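You operate a simulated robot arm through the tools that you are given. There is no shell and no other tool.

Carry out the task below with a simulated robot arm. There is one attempt and no reset: what you move stays moved.

Task
Put the yellow banded tube from the top of the small parts bench in the red bin on the top of the small parts bench. Take the silver coil and leave it on top of the brown flux carton. Take the pink banded lug on the top of the small parts bench and put it away on the top of the parts dryer. Take the red block from the top of the small parts bench and leave it on top of the white banded bolt. Put the orange banded fitting on the top of the small parts bench away on the top of the green drip rack. Stack the aluminium block marked "N7" from the top of the small parts bench on top of the aluminium block labelled "D2". Pull the good drawer open. The order is free. Set down upright: pink banded lug.

The check looks at the end state, three seconds after you hand in, the way a careful person would. Anything else that was tipped, shoved, dropped, spilled or broken makes it a failure.

Robot
A 7-joint arm with a two-finger parallel gripper on a trunk, on a base that drives. Base frame: it is fixed to the floor where the robot stands at the start and does not move with it; the origin is under the middle of the robot, x ahead of it, y to its left, z up; the surface under the hand at the start is at about z = 820. Readings come in mm, rad, newtons and seconds.
Its first joint turns from -2.897 to 2.897 rad. Places, roughly: aluminium block [1000, -500, 750]; flux carton [750, -750, 750]; good drawer [600, 2200, 500]; orange banded fitting (7x7x5 cm) [1000, -400, 800]; pink banded lug (7x4x5 cm) [900, -200, 800]; red bin [1000, 250, 750]; red block (4x4x4 cm) [1000, -100, 800]; silver coil (4x4x2 cm) [500, 0, 800]; top of the green drip rack (15x31 cm) [700, 1960, 820]; top of the parts dryer (32x24 cm) [-7900, -200, 1040]; white banded bolt (5x5x11 cm) [900, 0, 900]; yellow banded tube (3x3x7 cm) [500, 100, 900]. Payload 1.57 kg.
The TCP is the grasp point between the finger pads, 30 mm short of the fingertips. In the tool frame z runs along the fingers and y along their closing line. Largest opening 110 mm; finger width 24, thickness 12; the body of the gripper, 48 by 112 mm, starts 78 mm behind the TCP.
Orientation is that of the tool frame in the base frame, as a unit quaternion [w, x, y, z]. With the fingers straight down and closing along the base's y, the tool's x points along the base's -x, its y along +y and its z along -z.

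Tools
- The arm moves only by the tool nudge_tool. Its argument "moves" is a list of rows, each a list of 6 numbers: the shift along the tool's x, y, z in mm, then the turn, a rotation vector about the tool's x, y, z in rad. In form: [[x, y, z, ax, ay, az], ...]. A call has 1 to 20 rows; each row shifts and turns the commanded pose from where the row before left it, along the tool's axes as they then stand. "hand" is the opening, from 0 (shut) to 1 (fully open), set as the call begins (left out, the last holds). Rows are played at 5 a second. More than 50 mm and 0.15 rad between two rows, or a gripper value outside its range, and nothing of the call is played. A pose out of reach is approached as far as the arm can. The call stops where the force on the tool passes 40 N (or 10 N more than at its start, if that is more) or the arm is blocked; 0.2 s more then pass. The fingers move at their own pace (about 108 mm/s each) and stop on an object; they squeeze with about 27 N. The grip force told is the motor's: it shows also when the fingers shut on nothing. Time passes only in rows, and 0.2 s behind the last, so rows that do not move let the fingers close. It gives the time, the measured TCP pose, the force on the tool (base axes), the opening and the grip force at its end, in the units of the frame above (readings bear some noise), with the torque about the TCP (base axes, N m) and any sound that the robot's microphone picked up.
- Cameras (640 x 400 px; columns grow to the right, rows downward): "scene" is now at [532.3, 176.5, 1207]; the picture's right is [-0.22, -0.97, 0.00], its down [-0.40, 0.09, -0.91] and it looks along [0.89, -0.20, -0.41] (base axes); focal length 214 px, centre (320, 200). "wrist" rides on the gripper at [70, 16, -141] in the tool frame; the picture's right is [-0.23, 0.97, 0.00], its down [-0.85, -0.20, -0.48] and it looks along [-0.47, -0.11, 0.88] (tool axes); focal length 222 px, centre (320, 200). There is no depth. A picture from a camera that has moved, and an enlarged one, comes with that camera's place and axes in the base frame and with its lens. The place of the scene camera against the robot may be out by one fixed shift of up to 25 mm in any direction.
- camera(camera): a new picture of that camera. The clock stands still meanwhile.
- slide_trunk(by): slides the trunk up (or, below 0, down) by that many mm; the arm and the scene camera ride with it, the base frame stays. It gives what a move gives, with no picture.
- base_move(legs): drives the robot by 1 to 6 legs, each [ahead, left, turn to the left] in mm, mm and rad, along the robot's own axes; the way and the turn of a leg run together, so that a leg with both is an arc; at most 1500 mm and 3.142 rad a leg. The arm and the cameras ride along, it lands a little off, and it stops where it bumps. It gives what a move gives.
- turn_head(pan, tilt): turns the head with the scene camera to pan (to the left, within 1.798 rad either way) and tilt (down, from -0.506 to 1.204), counted from straight ahead of the robot. It gives what a move gives.
- zoom(camera, box): a new picture of the part [left, top, right, bottom] of that camera's present view, enlarged. The clock stands still meanwhile.
- sign_off(): hands the job in; it is judged then, once.

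Places have to be worked out from the pictures, the camera data and where the tool is seen. Open the gripper and draw the arm clear of the work before you hand the job in, unless the task says otherwise.

The tools are called after "Emit:" as a command line: name --pt "numbers of a row" for each row, then --argument value for the rest, lists and objects as JSON in quotes. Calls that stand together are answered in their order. nudge_tool: Moves the arm, as the interface text tells. Its arguments: {"type":"object","properties":{"moves":{"type":"array"},"hand":{"type":"number"}},"required":["moves"]} The other tools are called the same way: slide_trunk (by) slides the trunk up or down; base_move (legs) drives the base; turn_head (pan, tilt) turns the head that bears the scene camera; camera (camera) takes a picture; zoom (camera, box) takes an enlarged picture of a part of a camera's view; sign_off () hands the job in.

At the start:

```text
time_s: 0.0
tool_pos: [674.7, -158.0, 1157.5]
tcp_rot: [-0.002, 0.005, 1.0, -0.001]
wrist_force: [-0.8, 0.0, -0.9]
ft_torque: [0.01, -0.03, -0.01]
grip_width: 110.0
finger_force: 0.2
trunk travel left (down, up): [-225.0, 385.0]
robot x, y, heading: [-0.4, 0.2, -0.0]
head pan, tilt: [-1.477, 1.201]
```

scene: 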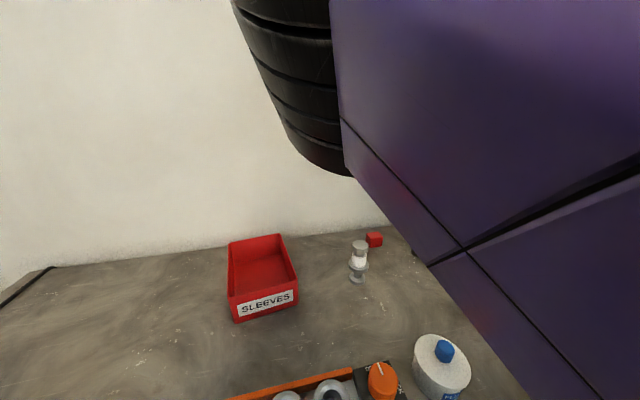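
wrist: 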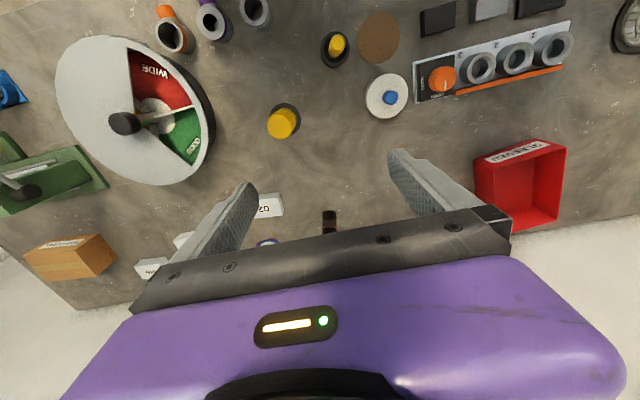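

I'll begin by looking at the present views in more detail before moving anything.

Emit:
camera --camera "scene"

Emit:
zoom --camera "wrist" --box '[0, 0, 320, 200]'

Emit:
zoom --camera "wrist" --box '[320, 0, 640, 200]'

Emit:
zoom --camera "wrist" --box '[0, 160, 320, 360]'

```text
taken
camera scene: at [532.3, 176.5, 1207.0], right [-0.22, -0.97, 0.0], down [-0.4, 0.09, -0.91], along [0.89, -0.2, -0.41], focal length 214 px, centre (320, 200)
```

scene: 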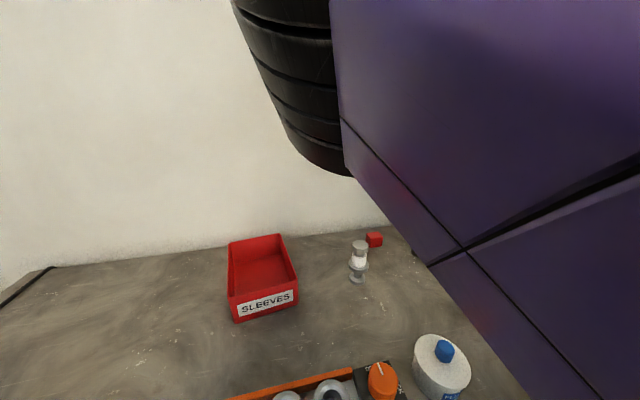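

```text
2.00 times, centred on (160, 100) of wrist
camera zoom: at [606.6, -140.1, 1299.1], right [0.24, 0.97, 0.0], down [0.85, -0.21, 0.48], along [0.46, -0.11, -0.88], focal length 444 px, centre (640, 400)
```

zoom: 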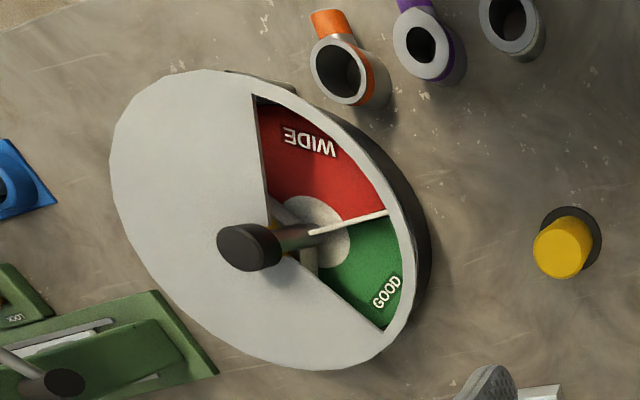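

```text
2.00 times, centred on (480, 100) of wrist
camera zoom: at [606.6, -140.1, 1299.1], right [0.24, 0.97, 0.0], down [0.85, -0.21, 0.48], along [0.46, -0.11, -0.88], focal length 444 px, centre (0, 400)
```

zoom: 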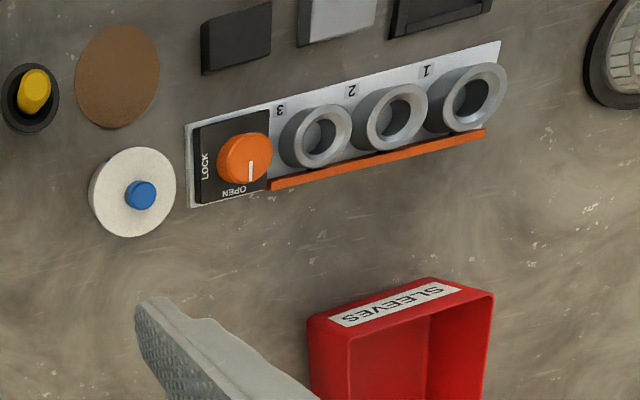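

```text
2.00 times, centred on (160, 260) of wrist
camera zoom: at [606.6, -140.1, 1299.1], right [0.24, 0.97, 0.0], down [0.85, -0.21, 0.48], along [0.46, -0.11, -0.88], focal length 444 px, centre (640, 80)
```

zoom: 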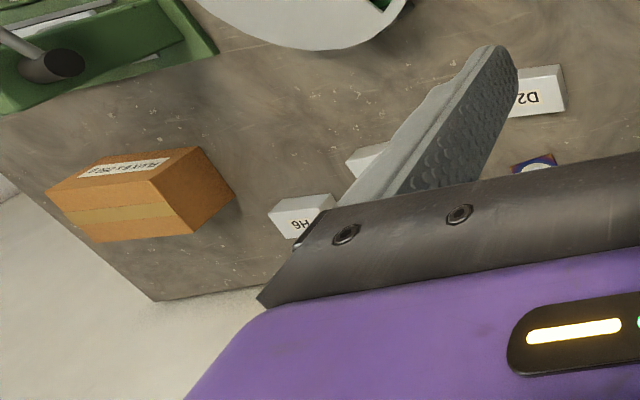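

The head readout does not match the stated view direction, so I'll turn the head to a moderate pan/tilt and see what the camera data then says.

Emit:
turn_head --pan 0.0 --tilt 1.0

Emit:
camera --camera "scene"

```text
time_s: 1.6
tool_pos: [675.6, -158.9, 1154.8]
tcp_rot: [-0.007, 0.007, 1.0, -0.005]
wrist_force: [-0.3, -0.1, 0.6]
ft_torque: [0.02, 0.0, 0.01]
grip_width: 109.8
finger_force: 0.0
trunk travel left (down, up): [-225.0, 385.0]
robot x, y, heading: [-2.6, 2.7, -0.003]
head pan, tilt: [0.0, 1.0]
```

```text
taken
camera scene: at [527.4, 171.4, 1192.8], right [-0.29, -0.96, 0.0], down [-0.53, 0.16, -0.83], along [0.8, -0.24, -0.55], focal length 214 px, centre (320, 200)
```

scene: 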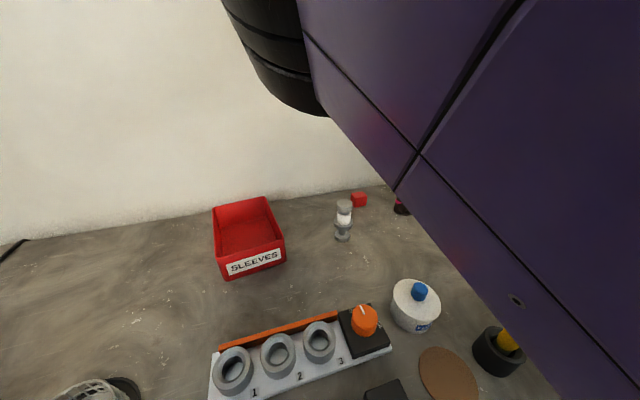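

The view moved only a little although the readout says pan 0 / tilt 1.0; I'll take another one with the same command to see if the head is still moving.

Emit:
turn_head --pan 0.0 --tilt 1.0

Emit:
camera --camera "scene"

```text
time_s: 2.2
tool_pos: [675.7, -159.3, 1155.5]
tcp_rot: [-0.007, 0.008, 1.0, -0.003]
wrist_force: [-0.5, 0.0, 0.1]
ft_torque: [0.01, 0.01, 0.0]
grip_width: 109.9
finger_force: 0.2
trunk travel left (down, up): [-225.0, 385.0]
robot x, y, heading: [0.7, 3.3, 0.003]
head pan, tilt: [0.0, 1.0]
```

```text
taken
camera scene: at [527.5, 171.8, 1192.6], right [-0.28, -0.96, 0.0], down [-0.53, 0.16, -0.83], along [0.8, -0.24, -0.55], focal length 214 px, centre (320, 200)
```

scene: 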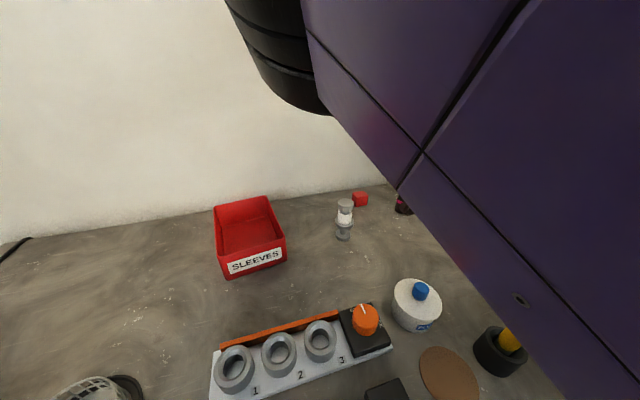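

Steady. I'll probe the head's behaviour with a different pan and tilt.

Emit:
turn_head --pan -0.6 --tilt 1.0

Emit:
camera --camera "scene"

Emit:
turn_head --pan -0.6 --tilt 0.5

Emit:
camera --camera "scene"

```text
time_s: 3.2
tool_pos: [674.2, -162.2, 1156.9]
tcp_rot: [-0.003, 0.01, 1.0, -0.001]
wrist_force: [0.4, -0.2, 0.6]
ft_torque: [-0.01, 0.0, 0.03]
grip_width: 109.8
finger_force: 0.1
trunk travel left (down, up): [-225.0, 385.0]
robot x, y, heading: [-1.0, -0.2, -0.0]
head pan, tilt: [-0.6, 1.0]
```

```text
taken
camera scene: at [527.6, 170.1, 1194.5], right [-0.3, -0.95, 0.0], down [-0.51, 0.16, -0.85], along [0.81, -0.26, -0.53], focal length 214 px, centre (320, 200)
```

scene: 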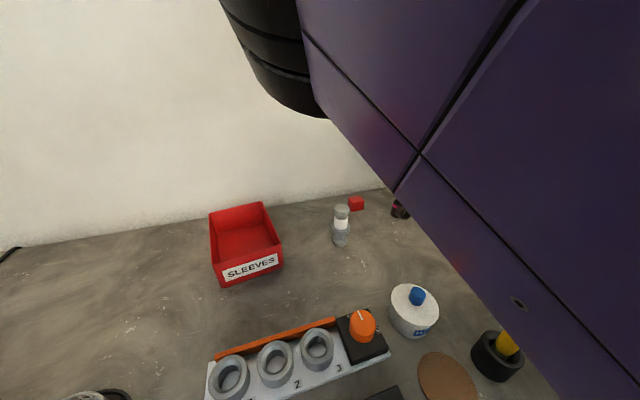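

```text
time_s: 4.1
tool_pos: [673.7, -163.2, 1158.9]
tcp_rot: [-0.001, 0.01, 1.0, 0.0]
wrist_force: [-1.0, 0.2, 0.5]
ft_torque: [0.0, 0.0, -0.01]
grip_width: 110.2
finger_force: 0.1
trunk travel left (down, up): [-225.0, 385.0]
robot x, y, heading: [0.5, 1.0, -0.0]
head pan, tilt: [-0.6, 0.499]
```

```text
taken
camera scene: at [527.5, 168.1, 1196.5], right [-0.32, -0.95, 0.0], down [-0.49, 0.17, -0.86], along [0.81, -0.28, -0.52], focal length 214 px, centre (320, 200)
```

scene: 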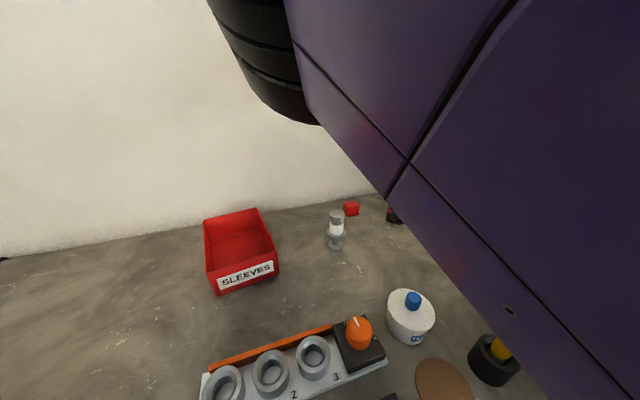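

The scene camera seems hardly affected by the head commands — it may actually ride on the arm. I'll test with a big head turn and then compare with a still row.

Emit:
turn_head --pan 1.5 --tilt 0.0

Emit:
camera --camera "scene"

Emit:
nudge_tool --pt "0 0 0 0 0 0" --pt "0 0 0 0 0 0" --pt "0 0 0 0 0 0" --pt "0 0 0 0 0 0" --pt "0 0 0 0 0 0"

Emit:
camera --camera "scene"

```text
time_s: 6.1
tool_pos: [675.0, -158.9, 1157.8]
tcp_rot: [-0.002, 0.005, 1.0, 0.0]
wrist_force: [-0.1, 0.2, -0.6]
ft_torque: [0.02, -0.05, 0.02]
grip_width: 110.1
finger_force: 0.0
trunk travel left (down, up): [-225.0, 385.0]
robot x, y, heading: [1.0, -1.6, 0.002]
head pan, tilt: [1.499, 0.0]
```

```text
taken
camera scene: at [448.8, 286.9, 1246.5], right [1.0, -0.07, 0.0], down [0.0, 0.0, -1.0], along [0.07, 1.0, 0.0], focal length 214 px, centre (320, 200)
```

scene: 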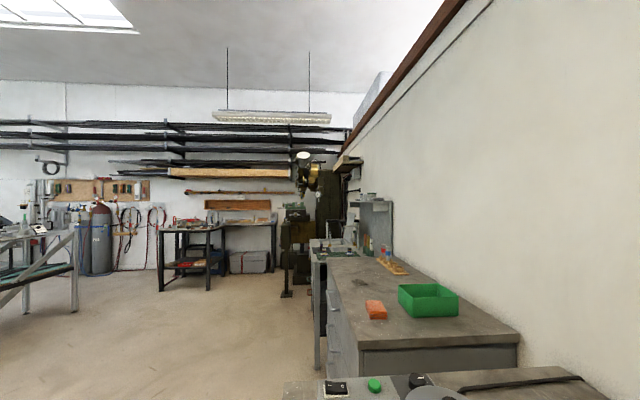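

```text
time_s: 7.3
tool_pos: [675.5, -158.9, 1157.8]
tcp_rot: [-0.002, 0.004, 1.0, -0.001]
wrist_force: [0.3, 0.2, -0.1]
ft_torque: [-0.02, 0.01, 0.01]
grip_width: 110.2
finger_force: 0.1
trunk travel left (down, up): [-225.0, 385.0]
robot x, y, heading: [1.3, -0.8, 0.001]
head pan, tilt: [1.499, 0.0]
```

```text
taken
camera scene: at [448.8, 286.9, 1246.5], right [1.0, -0.07, 0.0], down [0.0, 0.0, -1.0], along [0.07, 1.0, 0.0], focal length 214 px, centre (320, 200)
```

scene: 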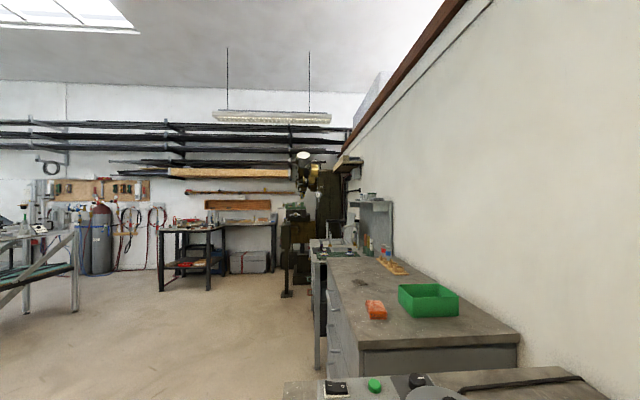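

The head does work; it was just blocked by the forearm when panning right. I'll look around on the left side and at the bench from there.

Emit:
turn_head --pan 1.4 --tilt 0.6

Emit:
camera --camera "scene"

Emit:
turn_head --pan 0.6 --tilt 0.8

Emit:
camera --camera "scene"

Emit:
turn_head --pan 0.1 --tilt 1.2

Emit:
camera --camera "scene"

```text
time_s: 8.3
tool_pos: [675.0, -158.2, 1157.8]
tcp_rot: [-0.001, 0.004, 1.0, -0.001]
wrist_force: [-0.2, -0.7, -0.7]
ft_torque: [-0.05, 0.01, 0.01]
grip_width: 109.7
finger_force: 0.0
trunk travel left (down, up): [-225.0, 385.0]
robot x, y, heading: [-1.2, 2.9, 0.002]
head pan, tilt: [1.4, 0.6]
```

```text
taken
camera scene: at [457.4, 284.2, 1191.3], right [0.99, -0.17, 0.0], down [-0.1, -0.56, -0.83], along [0.14, 0.81, -0.56], focal length 214 px, centre (320, 200)
```

scene: 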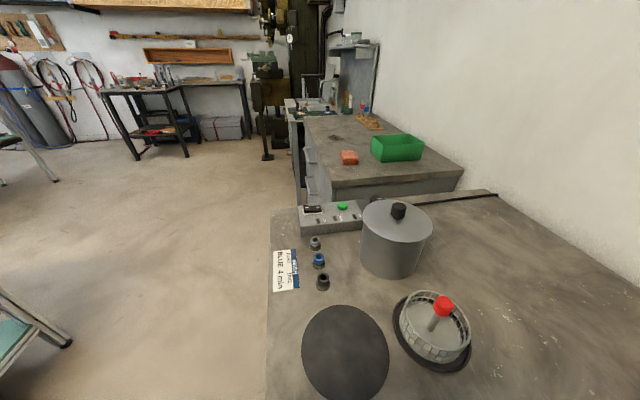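

```text
time_s: 9.4
tool_pos: [675.3, -159.3, 1158.2]
tcp_rot: [-0.001, 0.004, 1.0, -0.001]
wrist_force: [-0.7, 0.4, 0.5]
ft_torque: [-0.02, 0.02, 0.01]
grip_width: 110.0
finger_force: 0.0
trunk travel left (down, up): [-225.0, 385.0]
robot x, y, heading: [1.3, -1.6, -0.0]
head pan, tilt: [0.6, 0.799]
```

```text
taken
camera scene: at [508.9, 242.8, 1174.4], right [0.57, -0.82, 0.0], down [-0.59, -0.41, -0.7], along [0.57, 0.39, -0.72], focal length 214 px, centre (320, 200)
```

scene: 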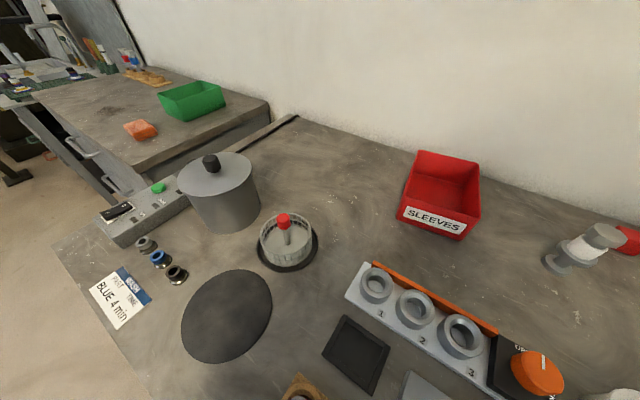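

```text
time_s: 10.4
tool_pos: [674.9, -157.5, 1157.9]
tcp_rot: [-0.002, 0.004, 1.0, -0.001]
wrist_force: [-0.4, -0.5, 0.7]
ft_torque: [0.01, 0.02, 0.0]
grip_width: 109.9
finger_force: 0.0
trunk travel left (down, up): [-225.0, 385.0]
robot x, y, heading: [-0.4, 1.8, 0.005]
head pan, tilt: [0.099, 1.201]
```

```text
taken
camera scene: at [498.0, 202.7, 1146.7], right [0.1, -0.99, 0.0], down [-0.93, -0.09, -0.36], along [0.36, 0.04, -0.93], focal length 214 px, centre (320, 200)
```

scene: 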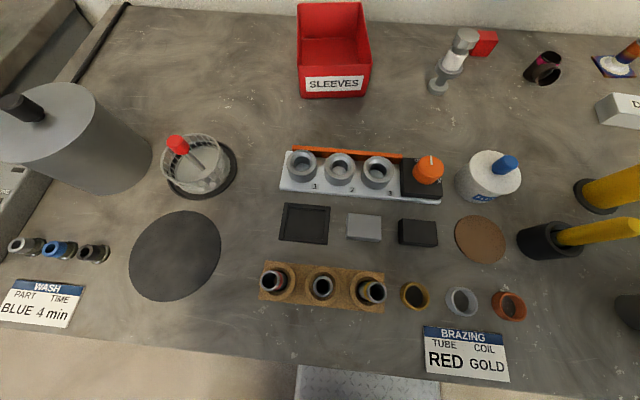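

This gives a good overhead view. I'll zoom in on the tubes/coils, the bolt/lug/fitting region, and the rest.

Emit:
zoom --camera "scene" --box '[240, 240, 540, 390]'

Emit:
zoom --camera "scene" --box '[400, 0, 640, 150]'

Emit:
zoom --camera "scene" --box '[260, 130, 540, 270]'

Emit:
zoom --camera "scene" --box '[400, 150, 640, 400]'

Emit:
camera --camera "wrist"

```text
2.13 times, centred on (390, 315) of scene
camera zoom: at [498.0, 202.7, 1146.7], right [0.1, -0.99, 0.0], down [-0.93, -0.09, -0.36], along [0.36, 0.04, -0.93], focal length 458 px, centre (171, -45)
```

zoom: 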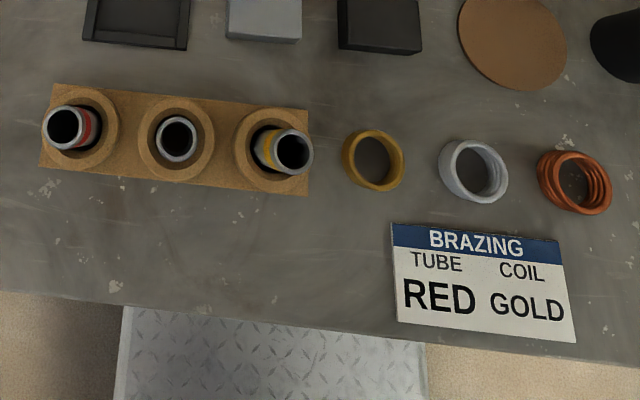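

```text
2.67 times, centred on (520, 75) of scene
camera zoom: at [498.0, 202.7, 1146.7], right [0.1, -0.99, 0.0], down [-0.93, -0.09, -0.36], along [0.36, 0.04, -0.93], focal length 572 px, centre (-213, 533)
```

zoom: 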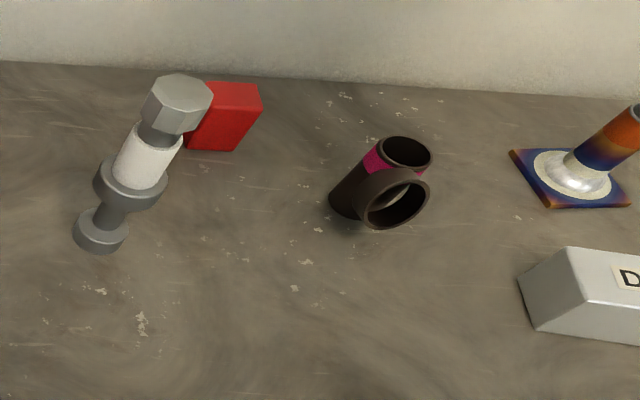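

```text
2.29 times, centred on (400, 200) of scene
camera zoom: at [498.0, 202.7, 1146.7], right [0.1, -0.99, 0.0], down [-0.93, -0.09, -0.36], along [0.36, 0.04, -0.93], focal length 490 px, centre (137, 200)
```

zoom: 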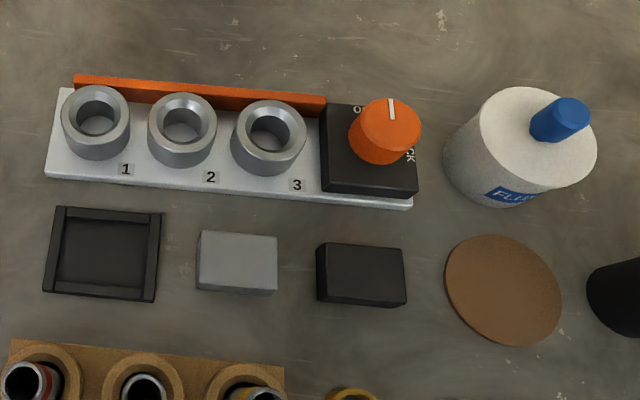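

```text
1.60 times, centred on (520, 275) of scene
camera zoom: at [498.0, 202.7, 1146.7], right [0.1, -0.99, 0.0], down [-0.93, -0.09, -0.36], along [0.36, 0.04, -0.93], focal length 343 px, centre (0, 80)
```

zoom: 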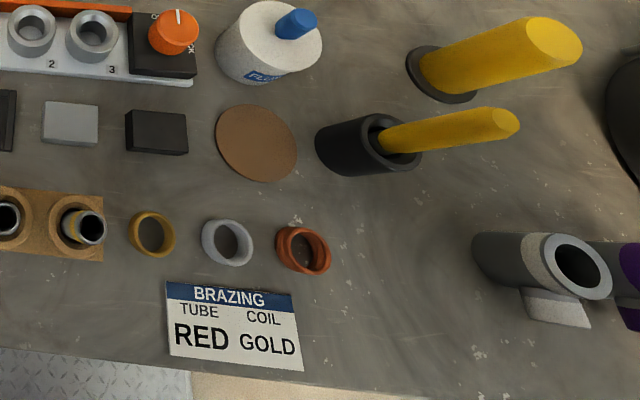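

```text
taken
camera wrist: at [606.6, -140.1, 1299.1], right [0.24, 0.97, 0.0], down [0.85, -0.21, 0.48], along [0.46, -0.11, -0.88], focal length 222 px, centre (320, 200)
```

wrist: 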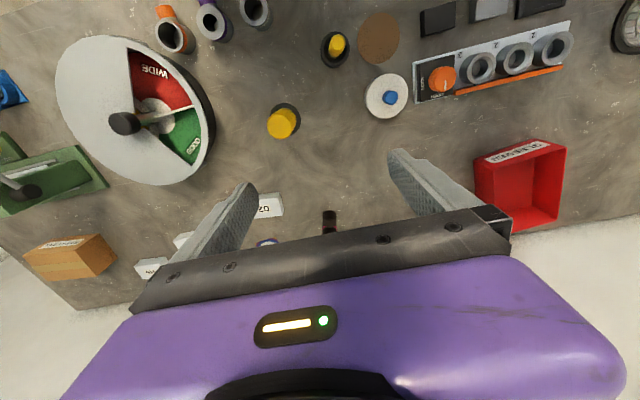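

From the two cameras I get the bench surface at z≈820; the bolt stands near (890,5), the red block near (1015,-100), the lug near (940,-197). The far objects need the base closer, so I drive a bit ahead and to the right.

Emit:
base_move --legs '[[70, 0, 0], [0, -150, 0]]'

Emit:
camera --camera "wrist"

```text
time_s: 11.5
tool_pos: [709.1, -162.4, 1157.3]
tcp_rot: [-0.001, 0.014, 1.0, 0.0]
wrist_force: [-0.4, 0.2, 0.7]
ft_torque: [0.0, 0.0, 0.0]
grip_width: 110.0
finger_force: 0.1
trunk travel left (down, up): [-225.0, 385.0]
robot x, y, heading: [35.6, 7.8, -0.021]
head pan, tilt: [0.099, 1.201]
stopped in leg 1: the robot was blocked; the commanded pose is now the measured one
```

```text
taken
camera wrist: at [640.5, -144.1, 1299.6], right [0.25, 0.97, 0.0], down [0.85, -0.22, 0.48], along [0.46, -0.12, -0.88], focal length 222 px, centre (320, 200)
```

wrist: 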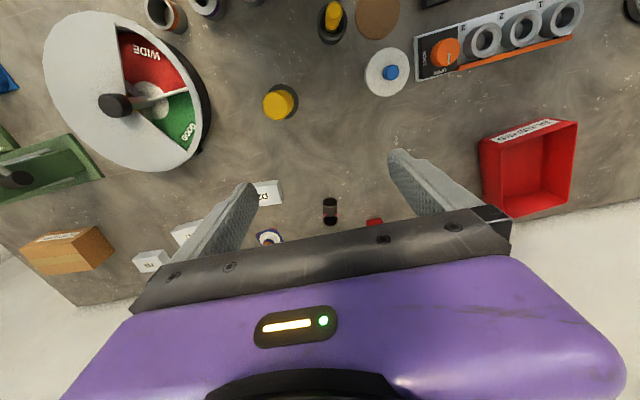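

The bench blocks the base at x≈35. I'll back off slightly, correct the heading and slide right so that the far objects lie straight ahead.

Emit:
base_move --legs '[[-12, -120, 0.021]]'

Emit:
nudge_tool --pt "-40 3 10 0 0 0" --pt "-40 3 10 0 0 0" --pt "-40 3 10 0 0 0" --pt "-40 3 10 0 0 0" --pt "-20 0 0 0 0 0"

Emit:
camera --camera "wrist"

Emit:
camera --camera "scene"

```text
time_s: 12.7
tool_pos: [700.2, -268.8, 1157.7]
tcp_rot: [-0.001, 0.002, 1.0, -0.001]
wrist_force: [0.1, -0.3, 0.1]
ft_torque: [0.01, -0.02, -0.01]
grip_width: 110.2
finger_force: 0.2
trunk travel left (down, up): [-225.0, 385.0]
robot x, y, heading: [25.8, -116.5, 0.008]
head pan, tilt: [0.099, 1.201]
```

```text
time_s: 13.9
tool_pos: [881.3, -258.1, 1117.1]
tcp_rot: [0.0, 0.002, 1.0, -0.001]
wrist_force: [0.3, -0.3, 1.3]
ft_torque: [0.02, -0.03, -0.02]
grip_width: 110.1
finger_force: 0.1
trunk travel left (down, up): [-225.0, 385.0]
robot x, y, heading: [24.4, -113.7, 0.007]
head pan, tilt: [0.099, 1.201]
```

```text
taken
camera wrist: at [811.9, -239.3, 1259.3], right [0.23, 0.97, 0.0], down [0.85, -0.2, 0.48], along [0.46, -0.11, -0.88], focal length 222 px, centre (320, 200)
```

wrist: 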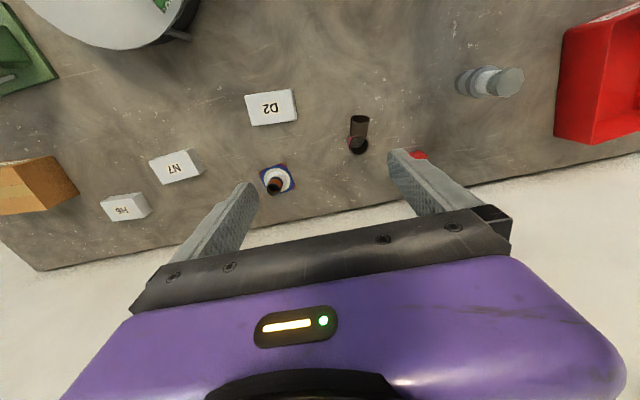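

```text
taken
camera scene: at [521.0, 90.3, 1146.7], right [0.11, -0.99, 0.0], down [-0.93, -0.1, -0.36], along [0.36, 0.04, -0.93], focal length 214 px, centre (320, 200)
```

scene: 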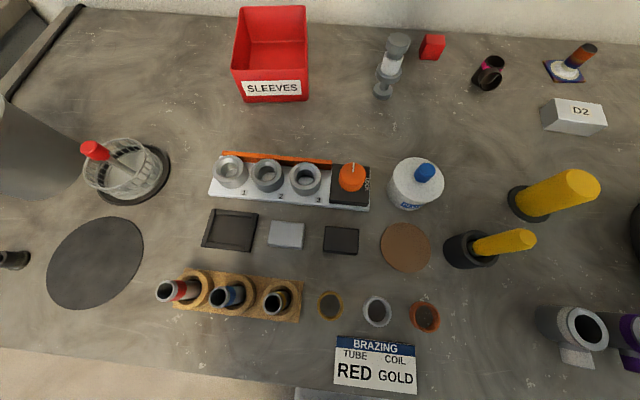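

Now the wrist camera shows D2, N7, H6, the fitting, the lug, the bolt, and the block. I zoom for accurate pixel positions.

Emit:
zoom --camera "wrist" --box '[80, 60, 320, 240]'

Emit:
zoom --camera "wrist" --box '[320, 40, 560, 220]'

Emit:
zoom --camera "scene" --box '[360, 10, 640, 150]'

```text
2.22 times, centred on (200, 150) of wrist
camera zoom: at [811.9, -239.3, 1259.3], right [0.23, 0.97, 0.0], down [0.85, -0.2, 0.48], along [0.46, -0.11, -0.88], focal length 494 px, centre (587, 311)
```

zoom: 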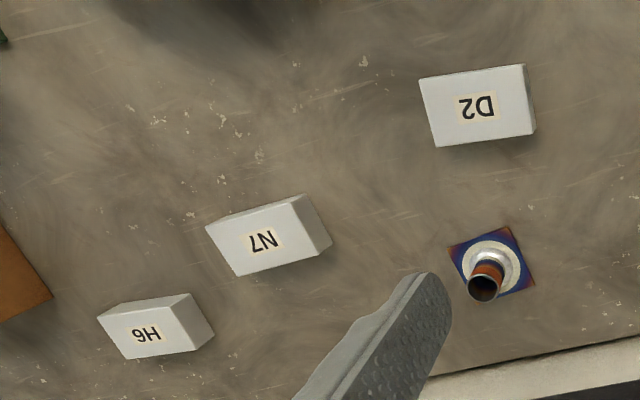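

```text
2.22 times, centred on (440, 130) of wrist
camera zoom: at [811.9, -239.3, 1259.3], right [0.23, 0.97, 0.0], down [0.85, -0.2, 0.48], along [0.46, -0.11, -0.88], focal length 494 px, centre (53, 356)
```

zoom: 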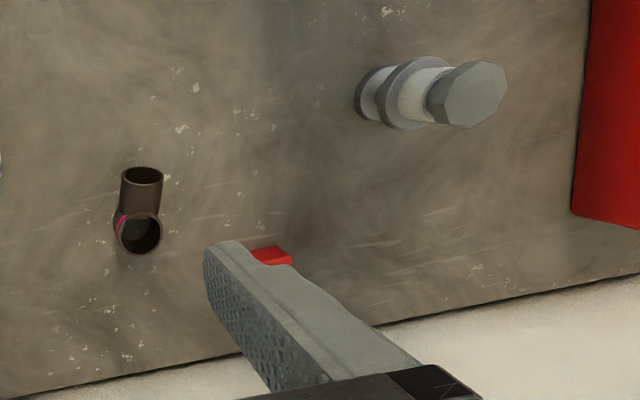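

```text
2.29 times, centred on (500, 80) of scene
camera zoom: at [521.0, 90.3, 1146.7], right [0.11, -0.99, 0.0], down [-0.93, -0.1, -0.36], along [0.36, 0.04, -0.93], focal length 490 px, centre (-91, 474)
```

zoom: 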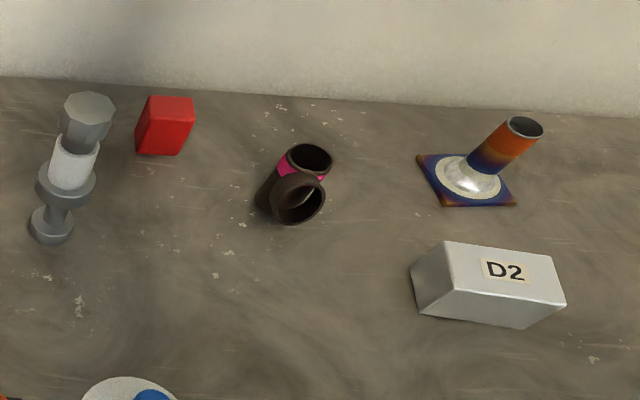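

Fused estimates: D2 (834,-327), N7 (892,-538), fitting (971,-370), lug top (926,-198,z≈877), bolt top (871,-4,z≈934), red block (998,-101). I'll go above the red block to look closer.

Emit:
nudge_tool --pt "-24 39 25 0 0 0" --pt "-24 39 25 0 0 0" --pt "-24 39 25 0 0 0" --pt "-24 40 25 0 0 0" --pt "0 0 0 0 0 0" --hand 1

Emit:
camera --camera "wrist"

Emit:
camera --camera "scene"

```text
refused: row 1 steps farther than a row can; nothing moved
```

```text
taken
camera wrist: at [811.9, -239.3, 1259.3], right [0.23, 0.97, 0.0], down [0.85, -0.2, 0.48], along [0.46, -0.11, -0.88], focal length 222 px, centre (320, 200)
```

wrist: 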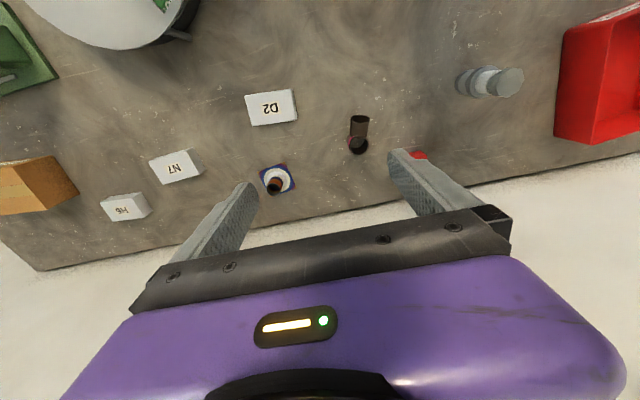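

```text
taken
camera scene: at [521.0, 90.3, 1146.7], right [0.11, -0.99, 0.0], down [-0.93, -0.1, -0.36], along [0.36, 0.04, -0.93], focal length 214 px, centre (320, 200)
```

scene: 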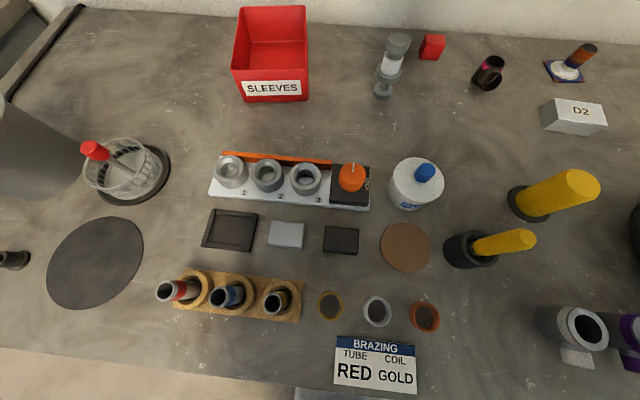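

Row length was over 50 mm; same move in smaller steps.

Emit:
nudge_tool --pt "-19 31 20 0 0 0" --pt "-19 31 20 0 0 0" --pt "-19 31 20 0 0 0" --pt "-19 31 20 0 0 0" --pt "-18 32 20 0 0 0" --pt "0 0 0 0 0 0" --hand 1

Emit:
camera --camera "wrist"

Emit:
camera --camera "scene"

```text
time_s: 15.3
tool_pos: [976.3, -102.0, 1016.0]
tcp_rot: [-0.001, 0.002, 1.0, -0.001]
wrist_force: [0.1, -0.2, -0.5]
ft_torque: [-0.01, 0.0, 0.01]
grip_width: 110.1
finger_force: 0.1
trunk travel left (down, up): [-225.0, 385.0]
robot x, y, heading: [24.3, -114.3, 0.01]
head pan, tilt: [0.099, 1.201]
```

```text
taken
camera wrist: at [907.3, -84.1, 1158.6], right [0.23, 0.97, 0.0], down [0.85, -0.2, 0.48], along [0.46, -0.11, -0.88], focal length 222 px, centre (320, 200)
```

wrist: 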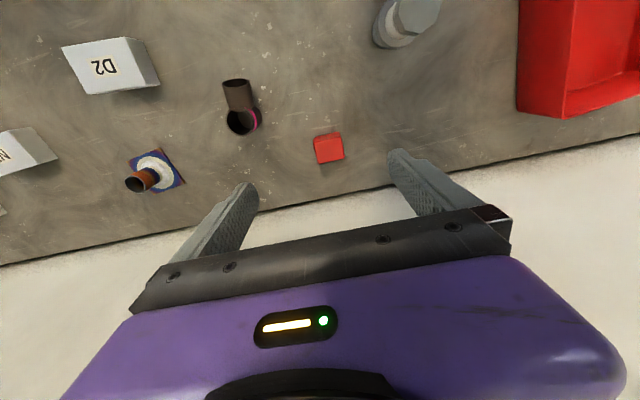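

```text
taken
camera scene: at [521.1, 90.2, 1146.7], right [0.11, -0.99, 0.0], down [-0.93, -0.1, -0.36], along [0.36, 0.04, -0.93], focal length 214 px, centre (320, 200)
```

scene: 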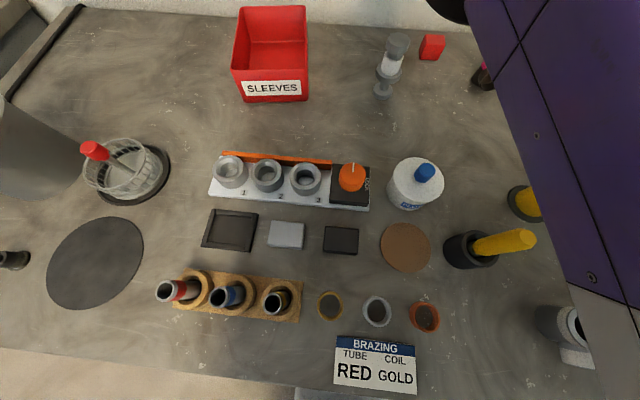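

Emit:
zoom --camera "wrist" --box '[200, 60, 440, 210]'

Emit:
zoom --camera "wrist" --box '[360, 0, 480, 75]'

```text
2.67 times, centred on (320, 135) of wrist
camera zoom: at [907.3, -84.1, 1158.6], right [0.23, 0.97, 0.0], down [0.85, -0.2, 0.48], along [0.46, -0.11, -0.88], focal length 592 px, centre (320, 373)
```

zoom: 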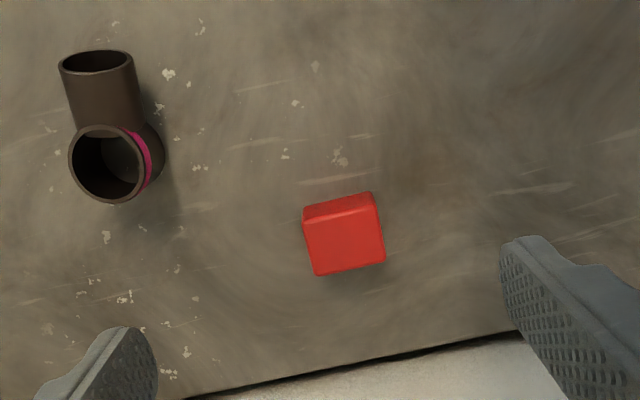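

```text
5.33 times, centred on (420, 38) of wrist
camera zoom: at [907.3, -84.1, 1158.6], right [0.23, 0.97, 0.0], down [0.85, -0.2, 0.48], along [0.46, -0.11, -0.88], focal length 1185 px, centre (-213, 1067)
```

zoom: 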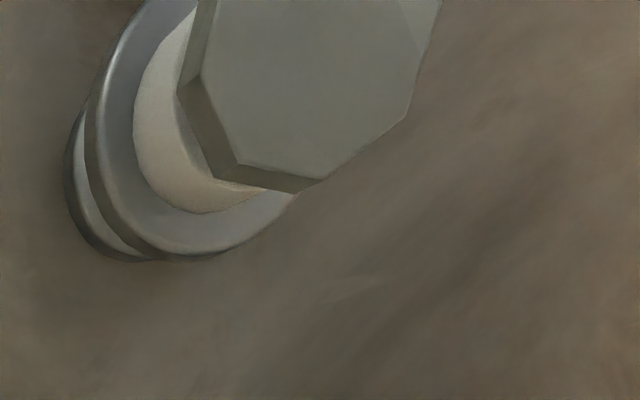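

The red block top is at (995,-91), aligned with the axes, 40 mm wide. I'll descend onto it with fingertips a few mm above the bench.

Emit:
nudge_tool --pt "-18 10 30 0 0 0" --pt "0 0 45 0 0 0" --pt "0 0 45 0 0 0" --pt "0 0 25 0 0 0" --pt "0 0 0 0 0 0"

Emit:
camera --camera "wrist"

```text
time_s: 16.5
tool_pos: [994.2, -91.2, 870.6]
tcp_rot: [-0.001, 0.002, 1.0, -0.001]
wrist_force: [0.3, 0.4, 0.8]
ft_torque: [-0.01, 0.02, -0.01]
grip_width: 109.9
finger_force: 0.1
trunk travel left (down, up): [-225.0, 385.0]
robot x, y, heading: [24.8, -110.0, 0.005]
head pan, tilt: [0.099, 1.201]
```

```text
taken
camera wrist: at [924.8, -74.6, 1012.4], right [0.23, 0.97, 0.0], down [0.85, -0.2, 0.48], along [0.46, -0.11, -0.88], focal length 222 px, centre (320, 200)
```

wrist: 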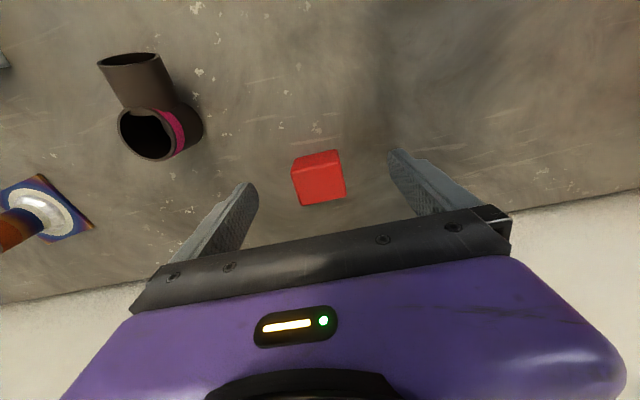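

Centred well. Down 14 mm more, then close.

Emit:
nudge_tool --pt "0 0 14 0 0 0" --pt "0 0 0 0 0 0"

Emit:
nudge_tool --pt "0 0 0 0 0 0" --pt "0 0 0 0 0 0" --pt "0 0 0 0 0 0" --pt "0 0 0 0 0 0" --hand 0

Emit:
nudge_tool --pt "0 0 -30 0 0 0" --pt "0 0 -40 0 0 0" --pt "0 0 -40 0 0 0" --pt "0 0 -40 0 0 0" --pt "0 0 0 0 0 0"

Emit:
camera --camera "wrist"

Emit:
camera --camera "scene"

```text
time_s: 17.1
tool_pos: [994.2, -93.4, 857.2]
tcp_rot: [-0.002, 0.001, 1.0, -0.001]
wrist_force: [-0.7, 0.1, -0.8]
ft_torque: [-0.02, 0.01, 0.03]
grip_width: 110.2
finger_force: 0.1
trunk travel left (down, up): [-225.0, 385.0]
robot x, y, heading: [25.9, -111.0, 0.001]
head pan, tilt: [0.099, 1.201]
```

```text
time_s: 18.1
tool_pos: [994.0, -92.2, 857.1]
tcp_rot: [-0.001, 0.002, 1.0, 0.0]
wrist_force: [-0.4, -0.5, 1.3]
ft_torque: [0.04, 0.0, -0.02]
grip_width: 39.2
finger_force: 27.6
trunk travel left (down, up): [-225.0, 385.0]
robot x, y, heading: [23.0, -115.4, 0.005]
head pan, tilt: [0.099, 1.201]
```

```text
time_s: 19.3
tool_pos: [993.1, -91.5, 1008.3]
tcp_rot: [-0.001, 0.001, 1.0, -0.002]
wrist_force: [0.7, 0.2, -0.7]
ft_torque: [-0.01, -0.03, 0.03]
grip_width: 38.9
finger_force: 26.8
trunk travel left (down, up): [-225.0, 385.0]
robot x, y, heading: [23.4, -112.1, 0.004]
head pan, tilt: [0.099, 1.201]
```

```text
taken
camera wrist: at [924.6, -74.5, 1149.7], right [0.23, 0.97, 0.0], down [0.86, -0.2, 0.48], along [0.46, -0.11, -0.88], focal length 222 px, centre (320, 200)
```

wrist: 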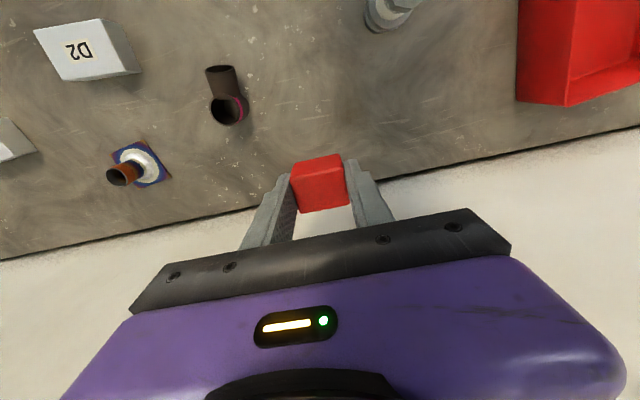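

```text
taken
camera scene: at [521.3, 90.2, 1146.6], right [0.11, -0.99, 0.0], down [-0.93, -0.1, -0.36], along [0.36, 0.04, -0.93], focal length 214 px, centre (320, 200)
```

scene: 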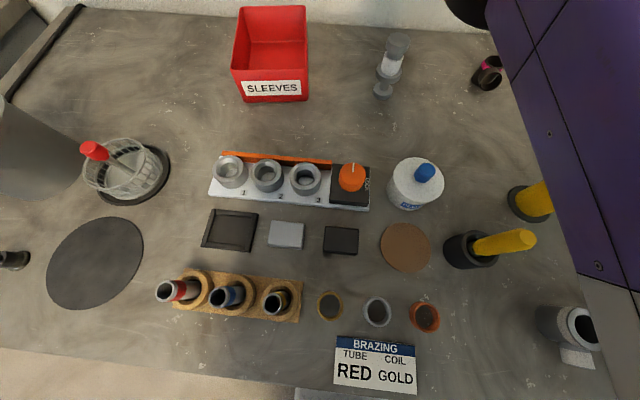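

Gripped (39 mm). Block bottom is ~37 mm below the TCP. I move toward the bolt, stopping short for a clear view of the hex head.

Emit:
nudge_tool --pt "0 0 -15 0 0 0" --pt "24 8 0 0 0 0" --pt "24 8 0 0 0 0" --pt "24 8 0 0 0 0" --pt "21 8 0 0 0 0" --pt "0 0 0 0 0 0"

Emit:
camera --camera "wrist"

Emit:
zoom --camera "wrist" --box '[260, 50, 460, 175]'

Emit:
zoom --camera "scene" --box '[320, 0, 480, 100]'

```text
time_s: 20.7
tool_pos: [898.0, -61.6, 1025.2]
tcp_rot: [-0.001, 0.002, 1.0, -0.001]
wrist_force: [-0.2, 0.2, -0.1]
ft_torque: [0.03, 0.02, 0.03]
grip_width: 39.2
finger_force: 26.9
trunk travel left (down, up): [-225.0, 385.0]
robot x, y, heading: [22.3, -115.7, 0.004]
head pan, tilt: [0.099, 1.201]
```

```text
taken
camera wrist: at [830.0, -43.0, 1166.8], right [0.23, 0.97, 0.0], down [0.86, -0.2, 0.48], along [0.46, -0.11, -0.88], focal length 222 px, centre (320, 200)
```

wrist: 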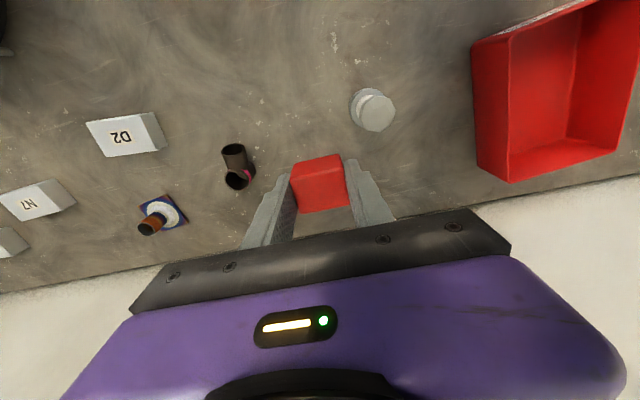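

```text
3.20 times, centred on (360, 112) of wrist
camera zoom: at [830.0, -43.0, 1166.8], right [0.23, 0.97, 0.0], down [0.86, -0.2, 0.48], along [0.46, -0.11, -0.88], focal length 711 px, centre (192, 480)
```

zoom: 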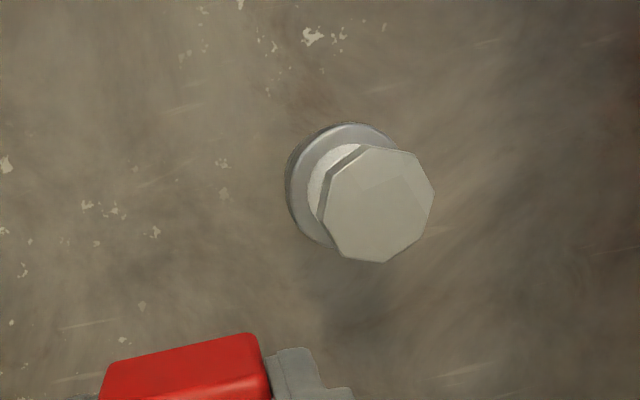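

```text
4.00 times, centred on (400, 50) of scene
camera zoom: at [521.2, 90.2, 1146.6], right [0.11, -0.99, 0.0], down [-0.93, -0.1, -0.36], along [0.36, 0.04, -0.93], focal length 858 px, centre (0, 800)
```

zoom: 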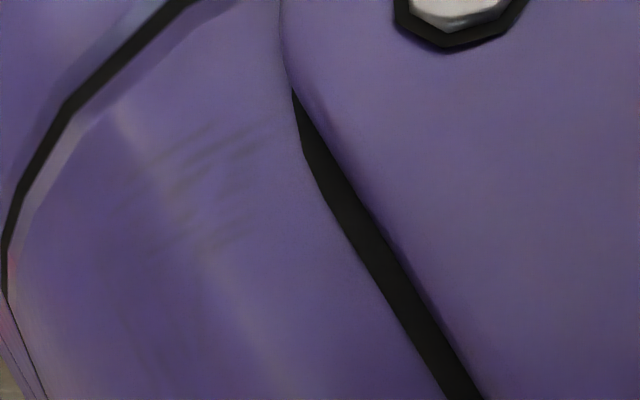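

The hex head centre triangulates to about (876,7,z≈918–930). Block centre is at (898,-60), so I shift by (-22,+67) and then lower to a bit above the head. I also turn the head camera left to avoid the forearm.

Emit:
turn_head --pan 0.7 --tilt 0.9

Emit:
nudge_tool --pt "7 22 0 0 0 0" --pt "8 23 0 0 0 0" --pt "7 22 0 0 0 0" --pt "0 0 15 0 0 0" --pt "0 0 15 0 0 0" --pt "0 0 0 0 0 0"

Emit:
zoom --camera "wrist" --box '[220, 90, 420, 215]'

Emit:
camera --camera "scene"

```text
time_s: 21.7
tool_pos: [899.4, -61.1, 1025.3]
tcp_rot: [0.0, 0.001, 1.0, -0.001]
wrist_force: [-0.2, 0.6, -0.5]
ft_torque: [-0.01, -0.01, 0.03]
grip_width: 39.4
finger_force: 26.8
trunk travel left (down, up): [-225.0, 385.0]
robot x, y, heading: [27.6, -117.8, 0.001]
head pan, tilt: [0.7, 0.901]
```

```text
time_s: 23.3
tool_pos: [888.5, -55.3, 999.3]
tcp_rot: [0.003, 0.059, 0.998, 0.004]
wrist_force: [0.8, -0.8, -0.6]
ft_torque: [0.0, 0.01, 0.0]
grip_width: 39.0
finger_force: 26.7
trunk travel left (down, up): [-225.0, 385.0]
robot x, y, heading: [25.0, -114.3, 0.005]
head pan, tilt: [0.7, 0.901]
stopped in row 6: the arm was blocked; the commanded pose is now the measured one
```

```text
3.20 times, centred on (320, 152) of wrist
camera zoom: at [820.7, -30.6, 1140.5], right [0.34, 0.94, 0.01], down [0.82, -0.3, 0.48], along [0.46, -0.16, -0.88], focal length 711 px, centre (320, 352)
```

zoom: 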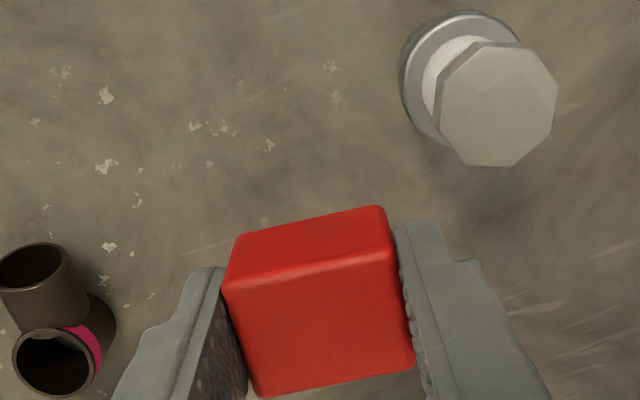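

```text
taken
camera scene: at [523.0, 133.4, 1166.5], right [0.65, -0.76, 0.0], down [-0.6, -0.51, -0.62], along [0.47, 0.4, -0.78], focal length 214 px, centre (320, 200)
```

scene: 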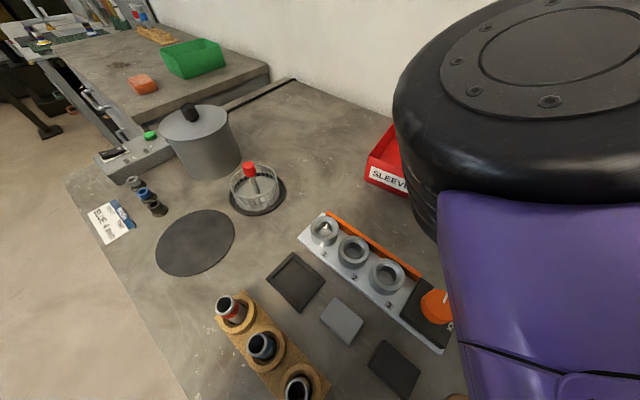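

The arm's forearm is blocked by the head on the left side; I need targets further to the robot's right. I retract to the right and up, undo the small yaw, and will then drive the base left.

Emit:
nudge_tool --pt "-5 -25 -10 0 0 0" --pt "-5 -25 -15 0 0 0" --pt "0 0 -15 0 0 -0.059" --pt "0 0 0 0 0 -0.059" --pt "0 0 0 0 0 0"

Emit:
camera --camera "wrist"

Emit:
camera --camera "scene"

```text
time_s: 24.5
tool_pos: [891.6, -105.7, 1039.0]
tcp_rot: [0.003, -0.002, 1.0, 0.004]
wrist_force: [-0.5, -0.5, -1.5]
ft_torque: [-0.05, -0.03, 0.01]
grip_width: 39.3
finger_force: 26.8
trunk travel left (down, up): [-225.0, 385.0]
robot x, y, heading: [22.5, -114.4, 0.006]
head pan, tilt: [0.7, 0.901]
```

```text
taken
camera wrist: at [820.5, -88.5, 1179.9], right [0.22, 0.97, 0.01], down [0.85, -0.2, 0.48], along [0.47, -0.1, -0.88], focal length 222 px, centre (320, 200)
```

wrist: 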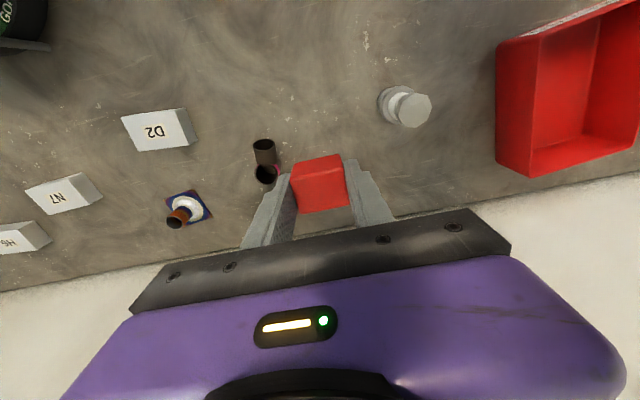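

```text
taken
camera scene: at [523.1, 133.3, 1166.5], right [0.65, -0.76, 0.0], down [-0.6, -0.51, -0.62], along [0.47, 0.4, -0.78], focal length 214 px, centre (320, 200)
```

scene: 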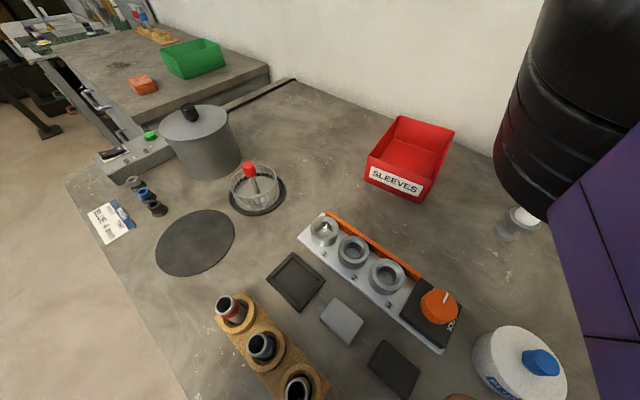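

Retracted cleanly. I drive the base left ~250 mm (block bottom at ~1000 is well above the bolt), so the bolt will lie on the robot's right.

Emit:
base_move --legs '[[-15, 250, 0]]'

Emit:
turn_head --pan 0.3 --tilt 0.9

Emit:
camera --camera "scene"

Emit:
camera --camera "wrist"

```text
time_s: 26.4
tool_pos: [873.6, 149.9, 1037.9]
tcp_rot: [0.004, -0.002, 1.0, 0.003]
wrist_force: [0.4, -0.9, -1.4]
ft_torque: [-0.01, 0.01, -0.01]
grip_width: 39.1
finger_force: 26.7
trunk travel left (down, up): [-225.0, 385.0]
robot x, y, heading: [4.0, 138.0, 0.003]
head pan, tilt: [0.7, 0.901]
```

```text
time_s: 27.2
tool_pos: [873.6, 152.7, 1039.5]
tcp_rot: [0.004, -0.002, 1.0, 0.003]
wrist_force: [1.6, 0.6, -0.3]
ft_torque: [0.01, -0.01, 0.01]
grip_width: 39.3
finger_force: 27.4
trunk travel left (down, up): [-225.0, 385.0]
robot x, y, heading: [9.9, 139.0, 0.008]
head pan, tilt: [0.3, 0.901]
```

```text
taken
camera scene: at [520.0, 362.5, 1166.5], right [0.3, -0.95, 0.0], down [-0.75, -0.24, -0.62], along [0.59, 0.19, -0.78], focal length 214 px, centre (320, 200)
```

scene: 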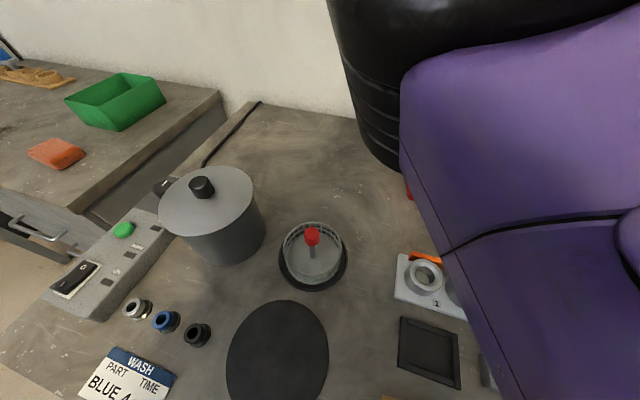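

```text
taken
camera wrist: at [803.5, 167.7, 1179.9], right [0.22, 0.98, 0.01], down [0.85, -0.2, 0.48], along [0.47, -0.1, -0.88], focal length 222 px, centre (320, 200)
```

wrist: 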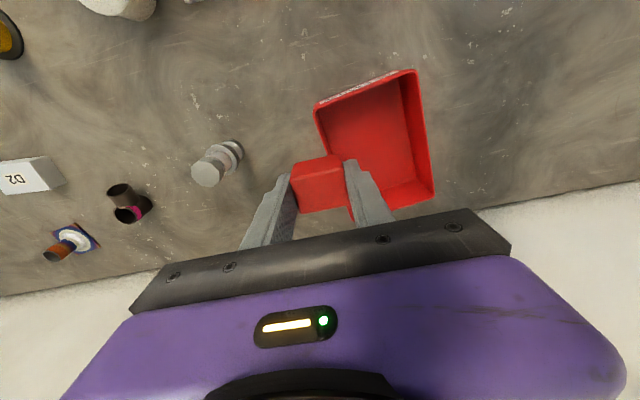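

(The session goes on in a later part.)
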